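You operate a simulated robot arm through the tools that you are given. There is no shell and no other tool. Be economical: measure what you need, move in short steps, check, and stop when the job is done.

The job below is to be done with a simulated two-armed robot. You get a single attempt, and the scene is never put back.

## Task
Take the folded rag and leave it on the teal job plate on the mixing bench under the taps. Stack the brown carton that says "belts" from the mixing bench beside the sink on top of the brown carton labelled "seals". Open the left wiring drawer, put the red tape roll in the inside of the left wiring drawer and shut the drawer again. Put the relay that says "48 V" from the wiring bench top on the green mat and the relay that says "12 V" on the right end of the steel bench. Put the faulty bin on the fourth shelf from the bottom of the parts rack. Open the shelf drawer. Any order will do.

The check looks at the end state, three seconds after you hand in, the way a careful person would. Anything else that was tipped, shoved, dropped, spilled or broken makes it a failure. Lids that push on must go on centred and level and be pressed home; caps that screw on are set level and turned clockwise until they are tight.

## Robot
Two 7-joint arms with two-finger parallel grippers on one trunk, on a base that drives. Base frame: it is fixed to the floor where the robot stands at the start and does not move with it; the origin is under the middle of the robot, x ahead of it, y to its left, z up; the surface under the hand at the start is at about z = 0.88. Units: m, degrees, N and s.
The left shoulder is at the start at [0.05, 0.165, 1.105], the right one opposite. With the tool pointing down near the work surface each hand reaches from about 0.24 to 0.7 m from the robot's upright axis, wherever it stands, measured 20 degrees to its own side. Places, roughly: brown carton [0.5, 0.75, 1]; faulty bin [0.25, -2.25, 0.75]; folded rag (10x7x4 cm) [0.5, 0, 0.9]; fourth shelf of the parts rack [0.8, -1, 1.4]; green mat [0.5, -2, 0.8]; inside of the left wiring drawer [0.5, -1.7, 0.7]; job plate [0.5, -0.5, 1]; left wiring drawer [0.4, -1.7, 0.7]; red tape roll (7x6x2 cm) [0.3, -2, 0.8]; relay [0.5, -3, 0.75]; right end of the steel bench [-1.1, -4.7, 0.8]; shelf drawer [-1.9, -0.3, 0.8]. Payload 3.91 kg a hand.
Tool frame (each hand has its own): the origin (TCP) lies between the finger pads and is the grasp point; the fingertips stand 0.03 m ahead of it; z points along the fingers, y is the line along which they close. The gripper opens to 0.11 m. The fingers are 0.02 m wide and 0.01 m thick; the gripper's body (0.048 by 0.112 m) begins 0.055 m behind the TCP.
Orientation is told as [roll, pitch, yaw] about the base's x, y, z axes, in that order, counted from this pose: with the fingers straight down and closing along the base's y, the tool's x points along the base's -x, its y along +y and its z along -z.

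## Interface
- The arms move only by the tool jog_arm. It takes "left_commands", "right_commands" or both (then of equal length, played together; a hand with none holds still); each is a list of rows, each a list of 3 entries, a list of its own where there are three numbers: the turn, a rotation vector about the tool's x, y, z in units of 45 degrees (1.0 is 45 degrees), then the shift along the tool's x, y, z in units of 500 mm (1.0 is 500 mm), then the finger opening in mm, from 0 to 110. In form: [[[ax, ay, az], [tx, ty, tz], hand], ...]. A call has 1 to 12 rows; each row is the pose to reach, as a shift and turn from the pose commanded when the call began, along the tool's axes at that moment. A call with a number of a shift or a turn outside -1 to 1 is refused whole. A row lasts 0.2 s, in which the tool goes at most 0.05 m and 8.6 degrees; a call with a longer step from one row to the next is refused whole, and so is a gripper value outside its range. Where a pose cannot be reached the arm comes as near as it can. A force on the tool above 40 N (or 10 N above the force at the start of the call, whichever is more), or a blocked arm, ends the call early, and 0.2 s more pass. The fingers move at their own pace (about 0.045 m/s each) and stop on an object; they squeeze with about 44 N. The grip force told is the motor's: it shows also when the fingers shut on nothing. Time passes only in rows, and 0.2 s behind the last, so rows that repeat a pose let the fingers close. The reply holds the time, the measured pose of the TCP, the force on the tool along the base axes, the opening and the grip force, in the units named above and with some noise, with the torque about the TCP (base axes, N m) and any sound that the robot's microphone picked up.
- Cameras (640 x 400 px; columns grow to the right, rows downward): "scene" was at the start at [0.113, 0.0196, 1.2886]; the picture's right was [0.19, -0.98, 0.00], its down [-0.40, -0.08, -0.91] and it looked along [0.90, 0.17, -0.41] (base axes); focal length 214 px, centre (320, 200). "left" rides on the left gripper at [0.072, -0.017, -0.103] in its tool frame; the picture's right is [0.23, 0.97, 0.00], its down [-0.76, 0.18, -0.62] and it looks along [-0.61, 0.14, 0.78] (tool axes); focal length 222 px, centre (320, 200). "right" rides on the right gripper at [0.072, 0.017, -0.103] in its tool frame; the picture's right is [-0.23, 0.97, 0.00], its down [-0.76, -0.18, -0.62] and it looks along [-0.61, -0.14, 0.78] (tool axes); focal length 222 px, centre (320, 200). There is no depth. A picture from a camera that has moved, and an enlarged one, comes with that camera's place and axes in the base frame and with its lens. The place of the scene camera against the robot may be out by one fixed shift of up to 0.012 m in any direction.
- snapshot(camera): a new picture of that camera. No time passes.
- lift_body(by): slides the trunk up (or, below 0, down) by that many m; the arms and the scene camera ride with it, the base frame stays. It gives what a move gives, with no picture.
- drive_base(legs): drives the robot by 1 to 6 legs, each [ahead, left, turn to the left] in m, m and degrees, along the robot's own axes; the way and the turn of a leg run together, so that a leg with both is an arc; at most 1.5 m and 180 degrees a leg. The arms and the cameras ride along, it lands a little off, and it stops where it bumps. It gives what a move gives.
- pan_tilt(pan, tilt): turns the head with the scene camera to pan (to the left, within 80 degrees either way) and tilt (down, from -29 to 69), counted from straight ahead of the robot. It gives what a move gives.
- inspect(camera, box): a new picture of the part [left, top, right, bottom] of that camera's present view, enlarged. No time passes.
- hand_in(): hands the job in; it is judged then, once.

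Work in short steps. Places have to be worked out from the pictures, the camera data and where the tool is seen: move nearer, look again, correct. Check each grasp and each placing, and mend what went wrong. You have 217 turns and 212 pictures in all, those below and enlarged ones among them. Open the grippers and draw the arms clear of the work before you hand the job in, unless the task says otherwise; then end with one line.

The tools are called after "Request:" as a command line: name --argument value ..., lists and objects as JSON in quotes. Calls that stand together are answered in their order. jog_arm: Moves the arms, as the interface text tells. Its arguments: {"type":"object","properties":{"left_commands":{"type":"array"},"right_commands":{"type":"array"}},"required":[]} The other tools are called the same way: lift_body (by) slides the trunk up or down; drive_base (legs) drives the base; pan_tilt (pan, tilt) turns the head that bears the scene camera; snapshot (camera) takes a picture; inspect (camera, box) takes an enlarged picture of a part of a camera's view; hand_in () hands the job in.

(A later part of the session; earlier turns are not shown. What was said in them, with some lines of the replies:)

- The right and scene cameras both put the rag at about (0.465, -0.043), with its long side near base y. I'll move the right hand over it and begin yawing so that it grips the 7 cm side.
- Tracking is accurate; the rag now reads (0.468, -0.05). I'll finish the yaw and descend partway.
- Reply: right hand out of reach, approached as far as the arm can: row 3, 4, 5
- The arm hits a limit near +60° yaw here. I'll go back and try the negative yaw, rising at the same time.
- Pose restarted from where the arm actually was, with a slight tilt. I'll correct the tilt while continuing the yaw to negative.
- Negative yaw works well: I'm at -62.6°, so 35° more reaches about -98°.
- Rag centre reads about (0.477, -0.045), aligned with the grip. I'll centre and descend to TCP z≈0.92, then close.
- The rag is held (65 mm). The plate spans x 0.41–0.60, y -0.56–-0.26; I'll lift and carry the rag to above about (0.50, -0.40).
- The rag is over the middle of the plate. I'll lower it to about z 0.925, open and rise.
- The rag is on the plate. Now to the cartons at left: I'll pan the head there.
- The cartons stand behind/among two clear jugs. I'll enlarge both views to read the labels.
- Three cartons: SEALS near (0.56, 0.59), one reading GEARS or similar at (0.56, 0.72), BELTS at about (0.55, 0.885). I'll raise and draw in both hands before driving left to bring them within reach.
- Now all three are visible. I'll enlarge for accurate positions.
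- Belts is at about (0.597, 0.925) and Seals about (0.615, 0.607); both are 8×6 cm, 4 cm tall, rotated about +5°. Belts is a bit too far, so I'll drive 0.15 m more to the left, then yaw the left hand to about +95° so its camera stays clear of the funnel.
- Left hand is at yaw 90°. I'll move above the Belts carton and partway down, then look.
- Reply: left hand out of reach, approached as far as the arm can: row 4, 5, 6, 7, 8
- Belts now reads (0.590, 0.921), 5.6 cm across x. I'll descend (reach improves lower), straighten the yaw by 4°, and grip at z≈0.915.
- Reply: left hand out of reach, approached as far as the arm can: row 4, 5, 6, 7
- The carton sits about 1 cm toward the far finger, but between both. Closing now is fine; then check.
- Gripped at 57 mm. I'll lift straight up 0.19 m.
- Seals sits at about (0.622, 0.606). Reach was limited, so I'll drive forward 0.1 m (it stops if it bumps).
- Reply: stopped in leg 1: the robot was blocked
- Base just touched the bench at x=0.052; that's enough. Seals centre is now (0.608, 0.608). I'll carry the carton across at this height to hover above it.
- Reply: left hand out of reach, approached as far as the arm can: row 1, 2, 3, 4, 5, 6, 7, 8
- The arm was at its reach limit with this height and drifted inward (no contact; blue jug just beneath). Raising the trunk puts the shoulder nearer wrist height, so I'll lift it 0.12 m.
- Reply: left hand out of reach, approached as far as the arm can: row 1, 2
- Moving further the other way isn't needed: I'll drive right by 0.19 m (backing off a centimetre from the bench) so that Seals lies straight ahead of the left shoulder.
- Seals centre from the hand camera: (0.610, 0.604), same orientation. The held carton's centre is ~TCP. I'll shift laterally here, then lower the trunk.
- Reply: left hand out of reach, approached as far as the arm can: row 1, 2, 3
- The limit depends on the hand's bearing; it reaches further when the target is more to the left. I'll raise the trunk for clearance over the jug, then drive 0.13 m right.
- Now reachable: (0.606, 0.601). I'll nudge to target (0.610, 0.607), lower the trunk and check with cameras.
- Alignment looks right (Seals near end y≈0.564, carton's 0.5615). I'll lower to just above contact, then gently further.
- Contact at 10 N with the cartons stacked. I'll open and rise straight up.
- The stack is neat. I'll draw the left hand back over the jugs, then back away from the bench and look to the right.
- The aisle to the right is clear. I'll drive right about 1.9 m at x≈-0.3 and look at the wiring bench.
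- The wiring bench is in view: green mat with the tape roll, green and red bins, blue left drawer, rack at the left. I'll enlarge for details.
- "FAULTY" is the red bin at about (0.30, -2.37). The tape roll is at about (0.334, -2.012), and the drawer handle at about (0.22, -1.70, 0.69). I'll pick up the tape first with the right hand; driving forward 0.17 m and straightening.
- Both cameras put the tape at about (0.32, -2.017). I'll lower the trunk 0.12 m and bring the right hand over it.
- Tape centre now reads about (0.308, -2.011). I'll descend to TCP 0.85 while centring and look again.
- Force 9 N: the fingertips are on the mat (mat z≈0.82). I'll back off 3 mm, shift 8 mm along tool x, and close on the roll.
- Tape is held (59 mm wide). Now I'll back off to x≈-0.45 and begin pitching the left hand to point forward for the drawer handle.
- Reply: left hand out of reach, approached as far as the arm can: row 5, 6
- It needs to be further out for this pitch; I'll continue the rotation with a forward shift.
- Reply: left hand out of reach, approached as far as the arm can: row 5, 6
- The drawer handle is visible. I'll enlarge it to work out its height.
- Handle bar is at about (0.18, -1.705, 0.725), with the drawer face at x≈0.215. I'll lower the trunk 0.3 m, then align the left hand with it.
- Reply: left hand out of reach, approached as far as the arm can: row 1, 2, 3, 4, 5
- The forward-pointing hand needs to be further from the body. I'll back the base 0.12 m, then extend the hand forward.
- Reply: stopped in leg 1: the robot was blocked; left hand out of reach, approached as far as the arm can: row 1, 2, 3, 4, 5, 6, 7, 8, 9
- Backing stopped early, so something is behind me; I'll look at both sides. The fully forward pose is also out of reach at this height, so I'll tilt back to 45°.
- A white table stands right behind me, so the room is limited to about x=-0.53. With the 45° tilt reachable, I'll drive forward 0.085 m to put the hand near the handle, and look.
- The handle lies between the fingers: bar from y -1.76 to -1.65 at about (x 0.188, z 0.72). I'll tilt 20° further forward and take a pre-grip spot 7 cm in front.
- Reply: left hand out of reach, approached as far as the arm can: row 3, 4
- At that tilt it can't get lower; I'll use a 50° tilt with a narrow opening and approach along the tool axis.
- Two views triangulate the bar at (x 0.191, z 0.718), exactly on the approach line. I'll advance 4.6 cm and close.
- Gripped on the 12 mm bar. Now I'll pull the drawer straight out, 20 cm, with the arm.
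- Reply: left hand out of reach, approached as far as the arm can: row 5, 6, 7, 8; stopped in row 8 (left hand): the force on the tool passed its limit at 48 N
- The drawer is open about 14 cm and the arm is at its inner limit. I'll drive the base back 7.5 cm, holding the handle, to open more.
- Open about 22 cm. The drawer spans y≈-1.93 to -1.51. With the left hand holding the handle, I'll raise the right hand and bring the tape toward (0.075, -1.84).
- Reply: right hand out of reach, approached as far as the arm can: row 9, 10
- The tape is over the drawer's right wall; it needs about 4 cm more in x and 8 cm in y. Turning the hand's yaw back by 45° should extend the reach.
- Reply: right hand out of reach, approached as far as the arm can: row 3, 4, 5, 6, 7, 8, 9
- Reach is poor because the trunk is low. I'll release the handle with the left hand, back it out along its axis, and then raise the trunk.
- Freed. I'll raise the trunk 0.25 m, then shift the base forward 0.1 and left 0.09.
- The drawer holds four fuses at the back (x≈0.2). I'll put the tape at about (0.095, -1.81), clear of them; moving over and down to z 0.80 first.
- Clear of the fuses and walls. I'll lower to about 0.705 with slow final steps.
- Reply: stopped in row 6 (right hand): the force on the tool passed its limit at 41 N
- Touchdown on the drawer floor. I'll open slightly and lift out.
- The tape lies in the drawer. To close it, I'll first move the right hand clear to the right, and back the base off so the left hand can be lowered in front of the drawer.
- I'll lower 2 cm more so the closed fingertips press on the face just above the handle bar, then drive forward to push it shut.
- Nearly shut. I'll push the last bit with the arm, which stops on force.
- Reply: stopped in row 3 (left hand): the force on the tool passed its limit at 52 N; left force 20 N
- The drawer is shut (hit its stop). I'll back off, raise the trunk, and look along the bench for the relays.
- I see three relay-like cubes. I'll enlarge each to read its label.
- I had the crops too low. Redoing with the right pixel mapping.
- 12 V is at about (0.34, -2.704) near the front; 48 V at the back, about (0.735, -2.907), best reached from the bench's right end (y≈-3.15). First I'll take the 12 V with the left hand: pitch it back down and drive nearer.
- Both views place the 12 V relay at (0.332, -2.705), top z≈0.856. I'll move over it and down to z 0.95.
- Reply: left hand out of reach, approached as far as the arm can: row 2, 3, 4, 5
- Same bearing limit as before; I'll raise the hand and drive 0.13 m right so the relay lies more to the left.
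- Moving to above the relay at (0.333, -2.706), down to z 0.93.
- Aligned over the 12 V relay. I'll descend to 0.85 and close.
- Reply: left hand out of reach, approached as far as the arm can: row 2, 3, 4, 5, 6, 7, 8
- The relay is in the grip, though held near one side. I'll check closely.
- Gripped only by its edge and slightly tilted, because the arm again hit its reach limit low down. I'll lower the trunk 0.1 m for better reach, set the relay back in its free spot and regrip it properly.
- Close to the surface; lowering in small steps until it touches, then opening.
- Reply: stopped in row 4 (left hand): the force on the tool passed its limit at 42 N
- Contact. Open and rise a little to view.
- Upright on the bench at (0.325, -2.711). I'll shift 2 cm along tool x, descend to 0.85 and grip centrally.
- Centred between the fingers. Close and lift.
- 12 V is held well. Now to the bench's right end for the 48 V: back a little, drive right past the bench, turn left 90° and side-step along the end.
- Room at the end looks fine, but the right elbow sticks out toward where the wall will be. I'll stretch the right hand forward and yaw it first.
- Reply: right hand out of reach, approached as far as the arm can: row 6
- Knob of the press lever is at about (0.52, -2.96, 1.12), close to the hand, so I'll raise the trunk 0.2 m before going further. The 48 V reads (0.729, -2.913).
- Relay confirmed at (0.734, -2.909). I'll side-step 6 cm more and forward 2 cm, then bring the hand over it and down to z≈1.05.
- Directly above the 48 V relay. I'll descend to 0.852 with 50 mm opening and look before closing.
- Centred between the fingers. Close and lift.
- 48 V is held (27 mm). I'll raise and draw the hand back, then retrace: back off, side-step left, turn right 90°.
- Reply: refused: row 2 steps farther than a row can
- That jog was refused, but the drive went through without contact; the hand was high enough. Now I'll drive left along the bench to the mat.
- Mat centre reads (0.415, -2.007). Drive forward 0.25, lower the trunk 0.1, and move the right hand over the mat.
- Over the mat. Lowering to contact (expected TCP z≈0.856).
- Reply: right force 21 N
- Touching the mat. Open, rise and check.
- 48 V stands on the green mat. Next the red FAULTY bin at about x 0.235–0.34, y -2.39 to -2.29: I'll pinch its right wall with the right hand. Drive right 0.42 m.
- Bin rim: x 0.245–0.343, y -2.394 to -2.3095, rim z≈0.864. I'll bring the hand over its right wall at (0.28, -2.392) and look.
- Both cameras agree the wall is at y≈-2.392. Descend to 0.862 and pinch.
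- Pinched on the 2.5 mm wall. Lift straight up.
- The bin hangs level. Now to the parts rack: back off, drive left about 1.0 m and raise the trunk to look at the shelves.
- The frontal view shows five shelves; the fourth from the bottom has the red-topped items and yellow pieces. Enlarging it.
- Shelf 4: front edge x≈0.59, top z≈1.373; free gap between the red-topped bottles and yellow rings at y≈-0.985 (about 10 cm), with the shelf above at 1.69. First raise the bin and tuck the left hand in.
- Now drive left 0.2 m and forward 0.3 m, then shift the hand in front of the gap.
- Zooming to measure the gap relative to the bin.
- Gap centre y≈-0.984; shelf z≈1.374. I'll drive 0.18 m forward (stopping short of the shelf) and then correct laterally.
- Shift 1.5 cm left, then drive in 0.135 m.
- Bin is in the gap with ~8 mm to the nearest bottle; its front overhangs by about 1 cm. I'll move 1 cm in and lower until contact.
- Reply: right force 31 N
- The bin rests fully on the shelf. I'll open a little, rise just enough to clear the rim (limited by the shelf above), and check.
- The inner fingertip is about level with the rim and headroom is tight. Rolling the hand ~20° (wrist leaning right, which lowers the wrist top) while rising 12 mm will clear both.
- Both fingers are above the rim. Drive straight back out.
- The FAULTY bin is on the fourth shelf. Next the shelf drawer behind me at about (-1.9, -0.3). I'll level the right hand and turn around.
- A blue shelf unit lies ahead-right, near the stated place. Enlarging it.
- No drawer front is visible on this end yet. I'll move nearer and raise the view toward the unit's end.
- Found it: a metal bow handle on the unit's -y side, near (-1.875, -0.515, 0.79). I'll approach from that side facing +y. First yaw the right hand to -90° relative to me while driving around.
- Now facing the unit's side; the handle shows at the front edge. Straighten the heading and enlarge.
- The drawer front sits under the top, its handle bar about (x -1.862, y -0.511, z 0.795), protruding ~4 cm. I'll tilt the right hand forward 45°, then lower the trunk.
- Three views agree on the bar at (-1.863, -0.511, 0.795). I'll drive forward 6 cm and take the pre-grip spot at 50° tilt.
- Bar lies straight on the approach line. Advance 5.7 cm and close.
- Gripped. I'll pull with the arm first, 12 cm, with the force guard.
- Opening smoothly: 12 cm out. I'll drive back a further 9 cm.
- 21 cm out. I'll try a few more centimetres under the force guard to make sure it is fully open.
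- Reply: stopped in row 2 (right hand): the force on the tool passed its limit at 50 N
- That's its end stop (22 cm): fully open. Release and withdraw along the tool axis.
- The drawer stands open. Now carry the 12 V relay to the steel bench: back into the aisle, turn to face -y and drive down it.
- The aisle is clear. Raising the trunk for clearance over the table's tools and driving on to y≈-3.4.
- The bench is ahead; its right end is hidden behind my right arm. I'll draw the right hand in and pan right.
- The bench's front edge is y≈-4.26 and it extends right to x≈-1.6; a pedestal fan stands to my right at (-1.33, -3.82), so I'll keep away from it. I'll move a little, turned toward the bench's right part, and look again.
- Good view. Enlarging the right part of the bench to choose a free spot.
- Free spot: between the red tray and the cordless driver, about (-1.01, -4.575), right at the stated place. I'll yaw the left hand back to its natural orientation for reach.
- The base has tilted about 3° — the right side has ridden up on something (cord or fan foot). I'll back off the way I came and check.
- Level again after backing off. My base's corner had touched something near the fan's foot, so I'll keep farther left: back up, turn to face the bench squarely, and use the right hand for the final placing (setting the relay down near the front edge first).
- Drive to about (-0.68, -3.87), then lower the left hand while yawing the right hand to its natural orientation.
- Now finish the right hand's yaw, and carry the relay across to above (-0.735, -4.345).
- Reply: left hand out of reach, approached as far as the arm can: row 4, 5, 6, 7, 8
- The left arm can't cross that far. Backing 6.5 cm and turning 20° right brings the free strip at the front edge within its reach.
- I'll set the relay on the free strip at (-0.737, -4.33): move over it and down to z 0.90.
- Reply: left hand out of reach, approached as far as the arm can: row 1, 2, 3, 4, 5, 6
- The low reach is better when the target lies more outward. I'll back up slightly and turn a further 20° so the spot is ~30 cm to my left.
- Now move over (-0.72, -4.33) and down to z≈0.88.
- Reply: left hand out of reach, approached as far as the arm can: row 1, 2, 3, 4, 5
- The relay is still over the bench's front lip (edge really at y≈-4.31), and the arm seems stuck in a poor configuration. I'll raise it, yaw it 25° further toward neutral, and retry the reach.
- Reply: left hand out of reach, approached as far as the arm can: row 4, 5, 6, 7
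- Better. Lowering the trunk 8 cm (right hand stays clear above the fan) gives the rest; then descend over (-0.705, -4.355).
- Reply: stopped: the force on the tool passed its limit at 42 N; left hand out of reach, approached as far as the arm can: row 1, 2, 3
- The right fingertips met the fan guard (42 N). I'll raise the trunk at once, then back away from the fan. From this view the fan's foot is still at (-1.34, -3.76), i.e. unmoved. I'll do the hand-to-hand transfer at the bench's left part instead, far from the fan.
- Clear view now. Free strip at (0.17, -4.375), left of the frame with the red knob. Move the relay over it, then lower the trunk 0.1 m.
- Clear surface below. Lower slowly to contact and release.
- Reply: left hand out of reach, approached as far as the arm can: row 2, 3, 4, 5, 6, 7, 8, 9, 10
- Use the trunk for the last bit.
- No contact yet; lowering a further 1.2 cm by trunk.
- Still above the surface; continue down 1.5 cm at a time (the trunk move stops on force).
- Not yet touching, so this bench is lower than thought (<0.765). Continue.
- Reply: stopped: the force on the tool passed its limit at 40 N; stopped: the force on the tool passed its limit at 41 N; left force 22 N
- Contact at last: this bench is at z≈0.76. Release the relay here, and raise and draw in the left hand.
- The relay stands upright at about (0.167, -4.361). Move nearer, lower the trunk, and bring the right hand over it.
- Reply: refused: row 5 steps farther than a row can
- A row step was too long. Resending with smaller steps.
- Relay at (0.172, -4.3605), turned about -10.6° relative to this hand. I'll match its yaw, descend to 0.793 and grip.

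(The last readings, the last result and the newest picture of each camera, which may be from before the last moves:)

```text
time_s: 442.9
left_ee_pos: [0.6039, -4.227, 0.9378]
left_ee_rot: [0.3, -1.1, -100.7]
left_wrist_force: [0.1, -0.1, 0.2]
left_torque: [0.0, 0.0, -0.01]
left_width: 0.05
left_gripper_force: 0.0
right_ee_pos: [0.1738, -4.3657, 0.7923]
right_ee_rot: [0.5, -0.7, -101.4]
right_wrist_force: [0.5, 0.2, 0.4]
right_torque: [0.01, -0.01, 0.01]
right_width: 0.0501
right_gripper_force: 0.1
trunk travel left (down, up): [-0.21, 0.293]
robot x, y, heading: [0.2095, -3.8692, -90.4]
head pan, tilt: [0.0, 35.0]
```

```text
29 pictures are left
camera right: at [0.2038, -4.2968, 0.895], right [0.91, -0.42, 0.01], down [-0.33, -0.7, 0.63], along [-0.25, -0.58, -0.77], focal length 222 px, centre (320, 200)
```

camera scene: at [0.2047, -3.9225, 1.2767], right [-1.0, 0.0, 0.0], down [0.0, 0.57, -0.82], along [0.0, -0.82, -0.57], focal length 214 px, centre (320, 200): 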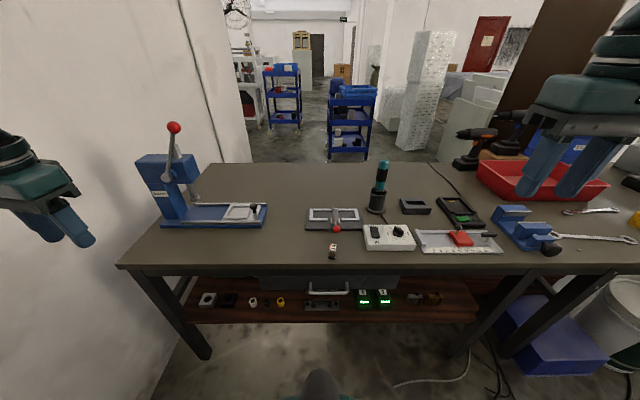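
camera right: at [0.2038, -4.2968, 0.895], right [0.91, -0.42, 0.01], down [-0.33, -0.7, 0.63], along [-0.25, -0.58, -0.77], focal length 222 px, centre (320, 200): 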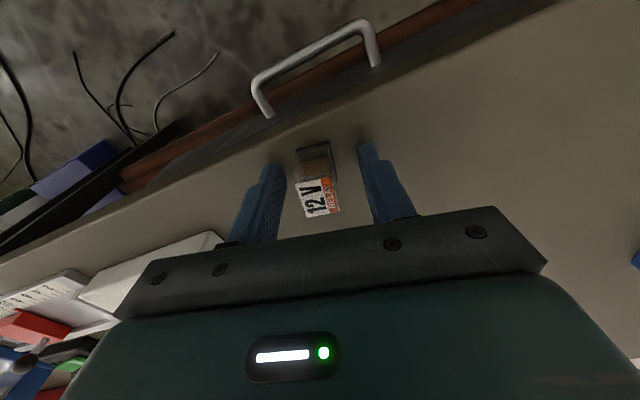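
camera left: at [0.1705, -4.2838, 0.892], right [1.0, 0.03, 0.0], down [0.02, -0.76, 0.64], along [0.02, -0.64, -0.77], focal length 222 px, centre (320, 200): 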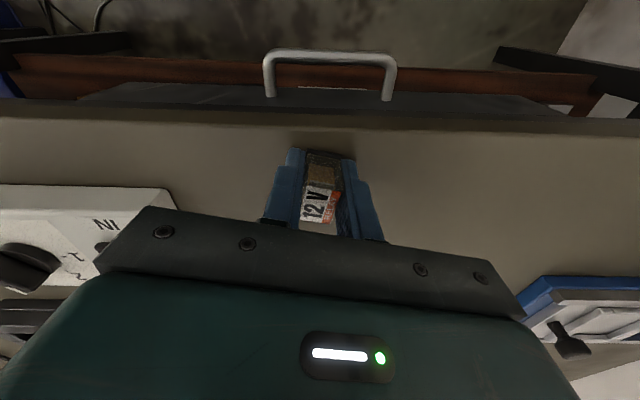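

Well centred. Close and lift.

Request:
jog_arm --right_commands '[[[0, 0, 0], [0, 0, 0], 10], [[0, 0, 0], [0, 0, 0], 10], [[0, 0, 0], [0, 0, 0], 10], [[0, 0, 0], [0, 0, 0], 10], [[0, 0, 0], [0, 0, -0.05], 10], [[0, 0, 0], [0, 0, -0.14], 10], [[0, 0, 0], [0, 0, -0.23], 10], [[0, 0, 0], [0, 0, -0.32], 10], [[0, 0, 0], [0, 0, -0.41], 10], [[0, 0, 0], [0, 0, -0.5], 10]]'

Request:
lift_body --by 0.25

Request:
drive_base --legs '[[-0.1, 0, 0], [0, -0.55, 0]]'

Request:
snapshot --camera "right"

```text
time_s: 445.1
left_ee_pos: [0.604, -4.2283, 0.9377]
left_ee_rot: [0.3, -1.2, -100.7]
left_wrist_force: [0.3, 0.0, 0.5]
left_torque: [0.01, 0.01, -0.01]
left_width: 0.0503
left_gripper_force: 0.1
right_ee_pos: [0.1735, -4.363, 1.0437]
right_ee_rot: [0.5, -0.8, -101.4]
right_wrist_force: [0.9, 0.0, -0.8]
right_torque: [-0.01, 0.0, -0.06]
right_width: 0.0211
right_gripper_force: 43.8
trunk travel left (down, up): [-0.21, 0.293]
robot x, y, heading: [0.2068, -3.8692, -90.4]
head pan, tilt: [0.0, 35.0]
```

```text
time_s: 447.7
left_ee_pos: [0.605, -4.2277, 1.1867]
left_ee_rot: [0.3, -1.2, -100.7]
left_wrist_force: [-1.0, 0.0, -0.3]
left_torque: [0.04, 0.0, 0.02]
left_width: 0.0501
left_gripper_force: 0.0
right_ee_pos: [0.1733, -4.3627, 1.2923]
right_ee_rot: [0.5, -0.8, -101.5]
right_wrist_force: [-0.3, 0.6, -0.4]
right_torque: [-0.03, 0.03, 0.0]
right_width: 0.0209
right_gripper_force: 44.3
trunk travel left (down, up): [-0.46, 0.043]
robot x, y, heading: [0.2125, -3.8639, -90.3]
head pan, tilt: [0.0, 35.0]
```

```text
time_s: 453.8
left_ee_pos: [0.0499, -4.1234, 1.1887]
left_ee_rot: [0.3, -1.1, -100.6]
left_wrist_force: [-0.2, -0.1, 0.2]
left_torque: [0.03, -0.02, -0.02]
left_width: 0.05
left_gripper_force: 0.0
right_ee_pos: [-0.3839, -4.2595, 1.2923]
right_ee_rot: [0.6, -0.9, -101.4]
right_wrist_force: [0.9, -0.1, -0.2]
right_torque: [0.01, 0.04, -0.01]
right_width: 0.021
right_gripper_force: 44.2
trunk travel left (down, up): [-0.46, 0.043]
robot x, y, heading: [-0.3446, -3.7654, -90.1]
head pan, tilt: [0.0, 35.0]
```

```text
28 pictures are left
camera right: at [-0.3534, -4.191, 1.395], right [0.91, -0.41, 0.01], down [-0.33, -0.7, 0.63], along [-0.25, -0.58, -0.77], focal length 222 px, centre (320, 200)
```

right: 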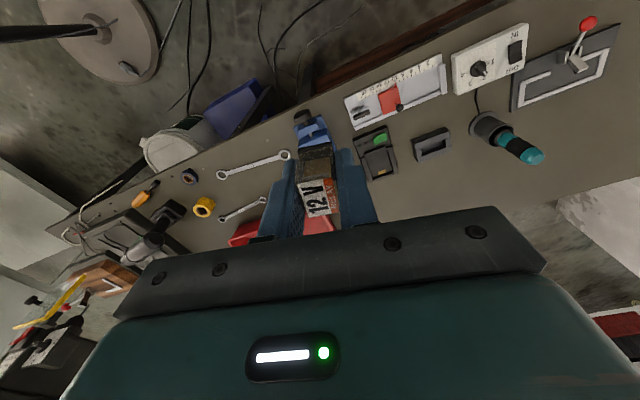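

Relay held in the right hand. I'll stretch the right hand forward-right now, away from the fan, so its elbow stays in when I side-step.

Request:
jog_arm --right_commands '[[[0, 0, 0], [-0.046, -0.059, 0.057], 10], [[0, 0, 0], [-0.092, -0.118, 0.113], 10], [[0, 0, 0], [-0.138, -0.176, 0.17], 10], [[0, 0, 0], [-0.184, -0.235, 0.227], 10], [[0, 0, 0], [-0.23, -0.294, 0.283], 10], [[0, 0, 0], [-0.275, -0.352, 0.34], 10]]'

Request:
drive_base --legs '[[0.21, 0, 0], [0, -0.2, 0]]'

Request:
pan_tilt --pan -35 --tilt 40

Request:
snapshot --camera "scene"

Request:
snapshot --camera "right"

```text
time_s: 455.2
left_ee_pos: [0.0478, -4.1237, 1.1875]
left_ee_rot: [0.5, -1.2, -100.6]
left_wrist_force: [-0.6, -0.2, -0.5]
left_torque: [-0.01, 0.0, 0.02]
left_width: 0.05
left_gripper_force: 0.0
right_ee_pos: [-0.5845, -4.3628, 1.1224]
right_ee_rot: [0.5, -0.9, -101.3]
right_wrist_force: [0.7, -0.1, -0.3]
right_torque: [-0.01, -0.03, -0.03]
right_width: 0.0208
right_gripper_force: 44.2
trunk travel left (down, up): [-0.46, 0.043]
robot x, y, heading: [-0.344, -3.7617, -90.1]
head pan, tilt: [0.0, 35.0]
```

```text
time_s: 458.9
left_ee_pos: [-0.1562, -4.3385, 1.1875]
left_ee_rot: [0.3, -1.1, -100.7]
left_wrist_force: [-0.3, 0.1, -0.2]
left_torque: [0.01, 0.01, -0.03]
left_width: 0.0499
left_gripper_force: 0.0
right_ee_pos: [-0.7909, -4.5739, 1.1237]
right_ee_rot: [0.5, -0.8, -101.3]
right_wrist_force: [-0.5, -0.2, -0.6]
right_torque: [0.01, -0.03, 0.01]
right_width: 0.0211
right_gripper_force: 44.0
trunk travel left (down, up): [-0.46, 0.043]
robot x, y, heading: [-0.5496, -3.974, -90.3]
head pan, tilt: [0.0, 35.0]
```

```text
time_s: 459.9
left_ee_pos: [-0.1563, -4.3374, 1.1876]
left_ee_rot: [0.4, -1.2, -100.7]
left_wrist_force: [-0.4, -0.6, -0.3]
left_torque: [0.02, 0.0, 0.01]
left_width: 0.0498
left_gripper_force: 0.0
right_ee_pos: [-0.7897, -4.5754, 1.1228]
right_ee_rot: [0.6, -0.9, -101.5]
right_wrist_force: [0.0, -0.4, 0.0]
right_torque: [-0.01, 0.02, -0.02]
right_width: 0.0212
right_gripper_force: 43.9
trunk travel left (down, up): [-0.46, 0.043]
robot x, y, heading: [-0.5517, -3.9773, -90.3]
head pan, tilt: [-35.0, 40.0]
```

```text
27 pictures are left
camera scene: at [-0.6054, -4.0727, 1.3991], right [-0.82, 0.58, 0.0], down [0.37, 0.52, -0.77], along [-0.44, -0.63, -0.64], focal length 214 px, centre (320, 200)
```

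scene: 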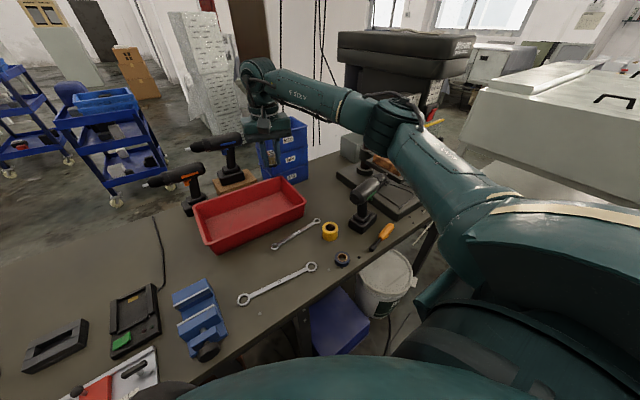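

```text
26 pictures are left
camera right: at [-0.7591, -4.505, 1.2254], right [0.91, -0.42, 0.01], down [-0.33, -0.7, 0.63], along [-0.25, -0.58, -0.77], focal length 222 px, centre (320, 200)
```

right: 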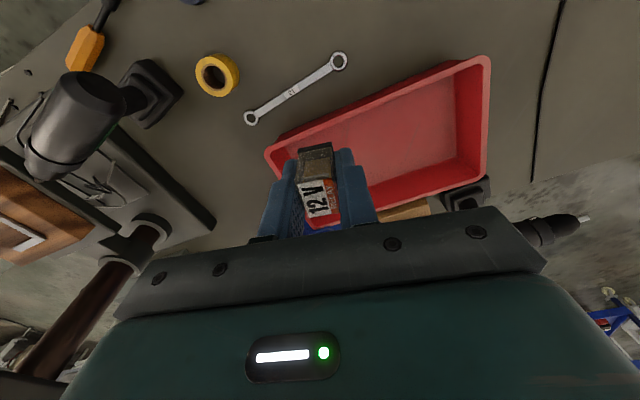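

The arm extends nicely with the elbow in line. Target: (-1.015, -4.58), free bench between tray, tape, and driver. Side-step 0.16 m right (backing 3 cm to spare the blue crate) and check the fan clearance.

Request:
drive_base --legs '[[-0.03, 0, 0], [0, -0.15, 0]]'

Request:
pan_tilt --pan -70 --tilt 40

Request:
snapshot --camera "scene"

Request:
snapshot --camera "right"

```text
time_s: 462.3
left_ee_pos: [-0.3052, -4.3073, 1.187]
left_ee_rot: [0.3, -1.2, -100.9]
left_wrist_force: [-0.2, 0.1, 0.1]
left_torque: [-0.02, -0.03, -0.02]
left_width: 0.0502
left_gripper_force: 0.0
right_ee_pos: [-0.9388, -4.5433, 1.1238]
right_ee_rot: [0.6, -0.8, -101.5]
right_wrist_force: [-0.1, 0.0, 0.6]
right_torque: [-0.01, 0.01, 0.02]
right_width: 0.0209
right_gripper_force: 43.5
trunk travel left (down, up): [-0.46, 0.043]
robot x, y, heading: [-0.6989, -3.9432, -90.5]
head pan, tilt: [-35.0, 40.0]
```

```text
time_s: 463.3
left_ee_pos: [-0.306, -4.3068, 1.1871]
left_ee_rot: [0.3, -1.2, -100.9]
left_wrist_force: [0.3, -0.4, 0.1]
left_torque: [0.0, 0.0, 0.0]
left_width: 0.0497
left_gripper_force: 0.0
right_ee_pos: [-0.9373, -4.5422, 1.1247]
right_ee_rot: [0.4, -0.7, -101.5]
right_wrist_force: [0.3, -1.1, -0.4]
right_torque: [-0.02, 0.01, 0.01]
right_width: 0.021
right_gripper_force: 44.4
trunk travel left (down, up): [-0.46, 0.043]
robot x, y, heading: [-0.6958, -3.9431, -90.5]
head pan, tilt: [-70.0, 40.0]
```

```text
25 pictures are left
camera scene: at [-0.7844, -4.0009, 1.3991], right [-0.34, 0.94, 0.0], down [0.61, 0.22, -0.77], along [-0.72, -0.26, -0.64], focal length 214 px, centre (320, 200)
```

scene: 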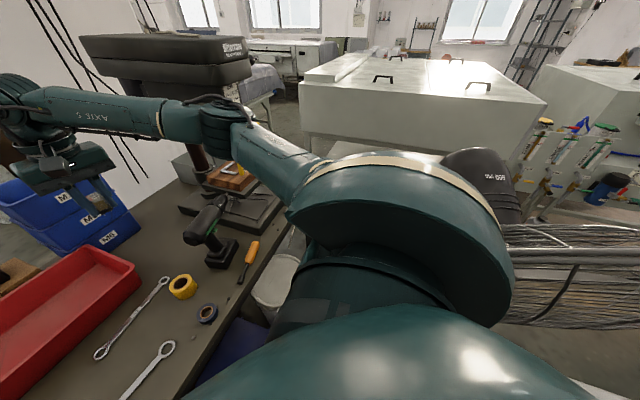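

```text
24 pictures are left
camera right: at [-0.9082, -4.4735, 1.2254], right [0.91, -0.42, 0.01], down [-0.33, -0.7, 0.63], along [-0.26, -0.58, -0.77], focal length 222 px, centre (320, 200)
```

right: 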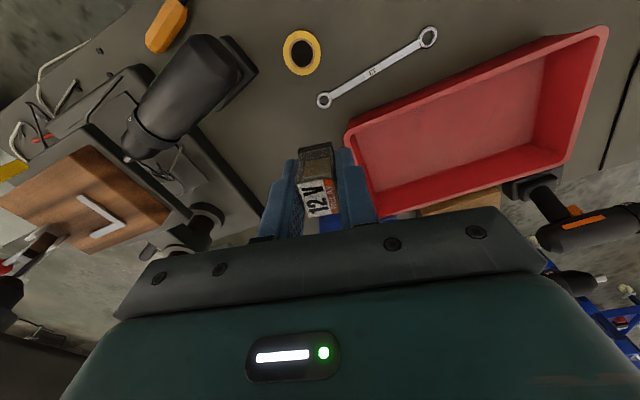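

Fan clearance is small but there; I won't move the base or trunk further. With a slight 14° forward tilt the hand should reach (-1.005, -4.57); descend to z≈0.86 and look.

Request:
jog_arm --right_commands '[[[0, -0.1, 0], [-0.03, -0.04, 0.03], 10], [[0, -0.2, 0], [-0.055, -0.08, 0.07], 10], [[0, -0.311, 0], [-0.082, -0.122, 0.12], 10], [[0, -0.311, 0], [-0.082, -0.122, 0.2], 10], [[0, -0.311, 0], [-0.082, -0.122, 0.28], 10], [[0, -0.311, 0], [-0.082, -0.122, 0.36], 10], [[0, -0.311, 0], [-0.082, -0.122, 0.44], 10], [[0, -0.311, 0], [-0.082, -0.122, 0.52], 10]]'

Request:
snapshot --camera "right"

```text
time_s: 465.1
left_ee_pos: [-0.3043, -4.3077, 1.1877]
left_ee_rot: [0.3, -1.2, -100.9]
left_wrist_force: [0.4, 0.5, -0.2]
left_torque: [0.01, 0.01, 0.03]
left_width: 0.0499
left_gripper_force: 0.0
right_ee_pos: [-1.0084, -4.5734, 0.8623]
right_ee_rot: [0.5, -14.7, -101.7]
right_wrist_force: [-0.2, -0.5, 0.2]
right_torque: [0.0, -0.03, 0.0]
right_width: 0.0208
right_gripper_force: 43.8
trunk travel left (down, up): [-0.46, 0.043]
robot x, y, heading: [-0.6995, -3.9455, -90.3]
head pan, tilt: [-70.0, 40.0]
```

```text
23 pictures are left
camera right: at [-0.9725, -4.4828, 0.9431], right [0.91, -0.41, 0.07], down [-0.3, -0.53, 0.8], along [-0.29, -0.74, -0.6], focal length 222 px, centre (320, 200)
```

right: 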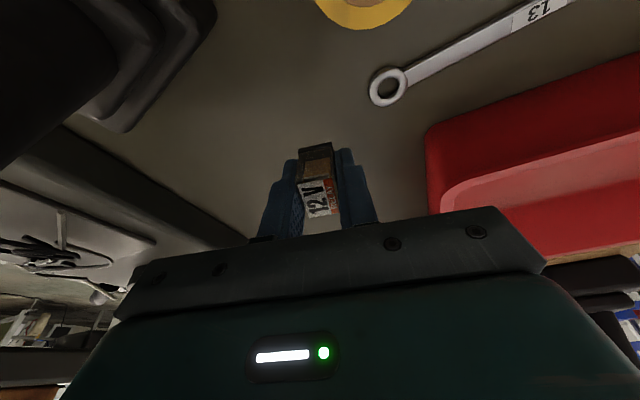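

Reached, with clear bench around. Lower straight down in small steps to contact (expected TCP ≈0.795).

Request:
jog_arm --right_commands '[[[0, 0, 0], [0.015, 0, 0.058], 10], [[0, 0, 0], [0.025, 0, 0.096], 10], [[0, 0, 0], [0.029, 0, 0.112], 10], [[0, 0, 0], [0.031, 0, 0.12], 10], [[0, 0, 0], [0.033, 0, 0.128], 10], [[0, 0, 0], [0.035, 0, 0.136], 10], [[0, 0, 0], [0.037, 0, 0.144], 10]]'

Request:
snapshot --camera "right"

```text
time_s: 466.7
left_ee_pos: [-0.304, -4.306, 1.1892]
left_ee_rot: [0.3, -1.5, -100.9]
left_wrist_force: [0.0, 0.5, -0.6]
left_torque: [0.0, -0.01, 0.01]
left_width: 0.0502
left_gripper_force: 0.1
right_ee_pos: [-1.0048, -4.5756, 0.7961]
right_ee_rot: [0.5, -15.3, -101.8]
right_wrist_force: [-2.2, 6.0, 26.6]
right_torque: [0.34, 0.08, 0.01]
right_width: 0.021
right_gripper_force: 44.0
trunk travel left (down, up): [-0.46, 0.043]
robot x, y, heading: [-0.6962, -3.9442, -90.5]
head pan, tilt: [-70.0, 40.0]
```

```text
22 pictures are left
camera right: at [-0.9695, -4.4839, 0.8752], right [0.91, -0.41, 0.07], down [-0.3, -0.52, 0.8], along [-0.29, -0.75, -0.6], focal length 222 px, centre (320, 200)
```

right: 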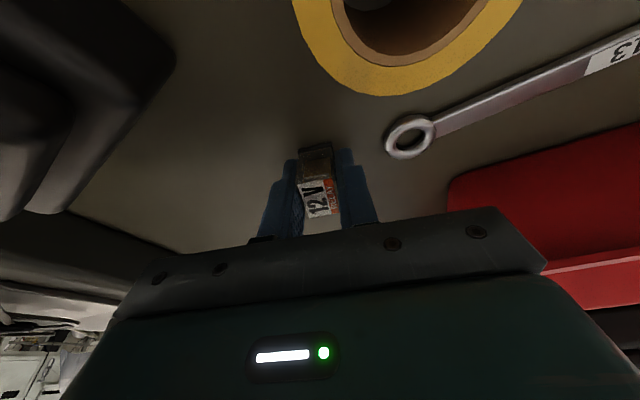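

Contact (27 N). Open gently and withdraw upward along the tool axis.

Request:
jog_arm --right_commands '[[[0, 0, 0], [-0.001, 0, -0.003], 24], [[0, 0, 0], [-0.001, 0, -0.003], 30], [[0, 0, 0], [-0.001, 0, -0.003], 44], [[0, 0, 0], [-0.001, 0, -0.003], 44], [[0, 0, 0], [-0.001, 0, -0.06], 44], [[0, 0, 0], [-0.005, 0, -0.14], 44], [[0, 0, 0], [-0.02, 0, -0.22], 44], [[0, 0, 0], [-0.04, 0, -0.3], 44]]'

Request:
snapshot --camera "right"

```text
time_s: 468.5
left_ee_pos: [-0.3059, -4.3072, 1.1874]
left_ee_rot: [0.3, -1.3, -100.9]
left_wrist_force: [0.0, 0.9, -1.0]
left_torque: [0.01, -0.04, 0.03]
left_width: 0.0502
left_gripper_force: 0.1
right_ee_pos: [-1.002, -4.556, 0.9406]
right_ee_rot: [0.5, -14.8, -101.7]
right_wrist_force: [-0.2, 0.4, 0.4]
right_torque: [0.02, 0.02, 0.0]
right_width: 0.0439
right_gripper_force: 0.0
trunk travel left (down, up): [-0.46, 0.043]
robot x, y, heading: [-0.6942, -3.9486, -90.5]
head pan, tilt: [-70.0, 40.0]
```

```text
21 pictures are left
camera right: at [-0.9663, -4.4656, 1.0212], right [0.91, -0.41, 0.07], down [-0.3, -0.53, 0.8], along [-0.29, -0.74, -0.6], focal length 222 px, centre (320, 200)
```

right: 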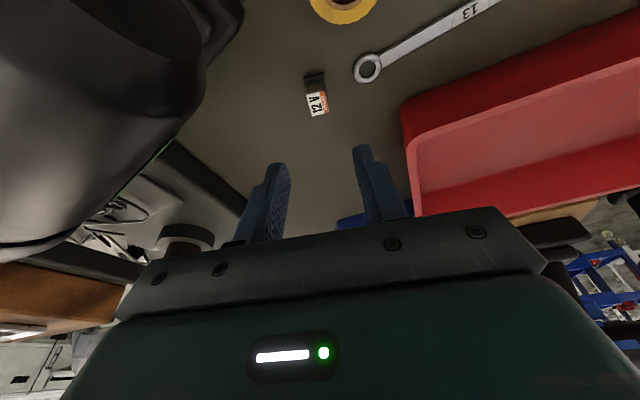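

The 12 V relay stands upright on the right end of the bench. Raise the hand, then side-step left away from the fan and look back.

Request:
jog_arm --right_commands '[[[0, 0, 0], [-0.02, 0, -0.08], 44], [[0, 0, 0], [-0.04, 0, -0.16], 44], [[0, 0, 0], [-0.06, 0, -0.24], 44], [[0, 0, 0], [-0.08, 0, -0.32], 44], [[0, 0, 0], [-0.1, 0, -0.4], 44]]'

Request:
drive_base --legs '[[0, 0.34, 0], [-0.45, 0, 0]]'

Request:
pan_tilt --pan -35 --tilt 25

Request:
snapshot --camera "scene"

```text
time_s: 469.7
left_ee_pos: [-0.3054, -4.3074, 1.1876]
left_ee_rot: [0.4, -1.3, -100.9]
left_wrist_force: [-0.1, 0.0, -1.0]
left_torque: [-0.03, 0.0, 0.01]
left_width: 0.0503
left_gripper_force: 0.0
right_ee_pos: [-1.0023, -4.5516, 1.148]
right_ee_rot: [0.5, -14.8, -101.6]
right_wrist_force: [0.0, 0.4, -0.8]
right_torque: [0.02, 0.01, 0.0]
right_width: 0.0439
right_gripper_force: 0.1
trunk travel left (down, up): [-0.46, 0.043]
robot x, y, heading: [-0.6961, -3.9466, -90.5]
head pan, tilt: [-70.0, 40.0]
```

```text
time_s: 475.6
left_ee_pos: [0.0412, -3.8634, 1.1867]
left_ee_rot: [0.4, -1.3, -101.1]
left_wrist_force: [-0.5, 0.0, 0.8]
left_torque: [-0.03, 0.01, 0.02]
left_width: 0.05
left_gripper_force: 0.0
right_ee_pos: [-0.6571, -4.1057, 1.1472]
right_ee_rot: [0.5, -14.9, -101.8]
right_wrist_force: [-0.2, 0.6, 0.6]
right_torque: [-0.02, -0.02, -0.05]
right_width: 0.0441
right_gripper_force: 0.1
trunk travel left (down, up): [-0.46, 0.043]
robot x, y, heading: [-0.3497, -3.4976, -90.6]
head pan, tilt: [-70.0, 40.0]
```

```text
time_s: 476.6
left_ee_pos: [0.0418, -3.8634, 1.1868]
left_ee_rot: [0.3, -1.3, -101.1]
left_wrist_force: [-0.9, 0.3, -0.1]
left_torque: [0.01, 0.0, 0.01]
left_width: 0.0503
left_gripper_force: 0.0
right_ee_pos: [-0.6569, -4.1053, 1.1468]
right_ee_rot: [0.6, -14.8, -101.9]
right_wrist_force: [0.1, 0.2, -0.6]
right_torque: [0.01, 0.0, -0.03]
right_width: 0.0441
right_gripper_force: 0.0
trunk travel left (down, up): [-0.46, 0.043]
robot x, y, heading: [-0.3482, -3.4976, -90.6]
head pan, tilt: [-35.0, 25.0]
```

```text
20 pictures are left
camera scene: at [-0.4099, -3.6016, 1.4224], right [-0.81, 0.58, 0.0], down [0.25, 0.34, -0.91], along [-0.53, -0.74, -0.42], focal length 214 px, centre (320, 200)
```

scene: 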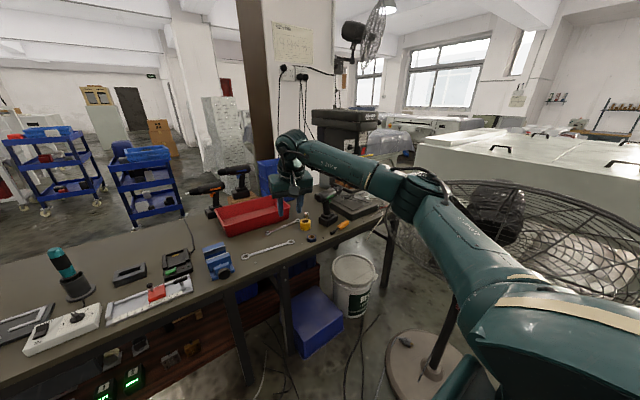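

Relay placed. I'll check that the fan is as it was, and the relay itself, with enlarged views.

Request:
inspect --camera "scene" --box '[360, 150, 640, 400]'

Request:
inspect --camera "scene" --box '[200, 170, 400, 295]'

```text
1.60 times, centred on (500, 275) of scene
camera zoom: at [-0.4099, -3.6016, 1.4224], right [-0.81, 0.58, 0.0], down [0.25, 0.34, -0.91], along [-0.53, -0.74, -0.42], focal length 343 px, centre (32, 80)
```

zoom: 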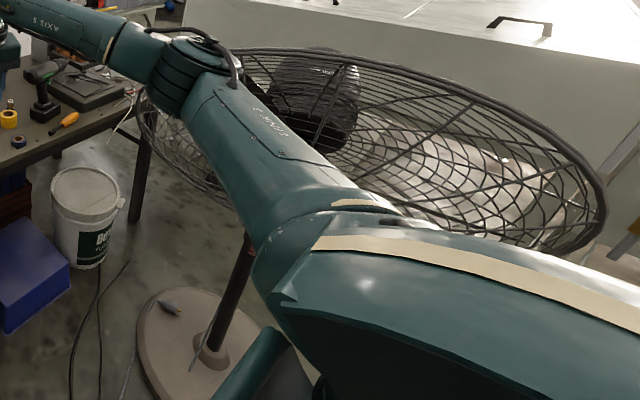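

```text
3.20 times, centred on (300, 232) of scene
camera zoom: at [-0.4099, -3.6016, 1.4224], right [-0.81, 0.58, 0.0], down [0.25, 0.34, -0.91], along [-0.53, -0.74, -0.42], focal length 686 px, centre (384, 96)
```

zoom: 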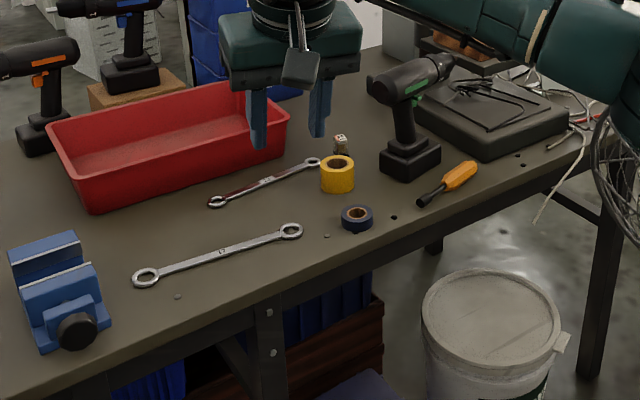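

The relay stands on the bench's right end, the fan is upright with its foot (-1.35, -3.81) and guard where they were, and both hands are open and clear. All tasks are done; handing in.

Request:
hand_in

```text
The job is handed in.
```

All six tasks are done and the job is handed in. While working at the steel bench, my base briefly rode up on something by the pedestal fan's foot, and my right fingertips touched its guard. It was standing in the same place when I checked afterwards.
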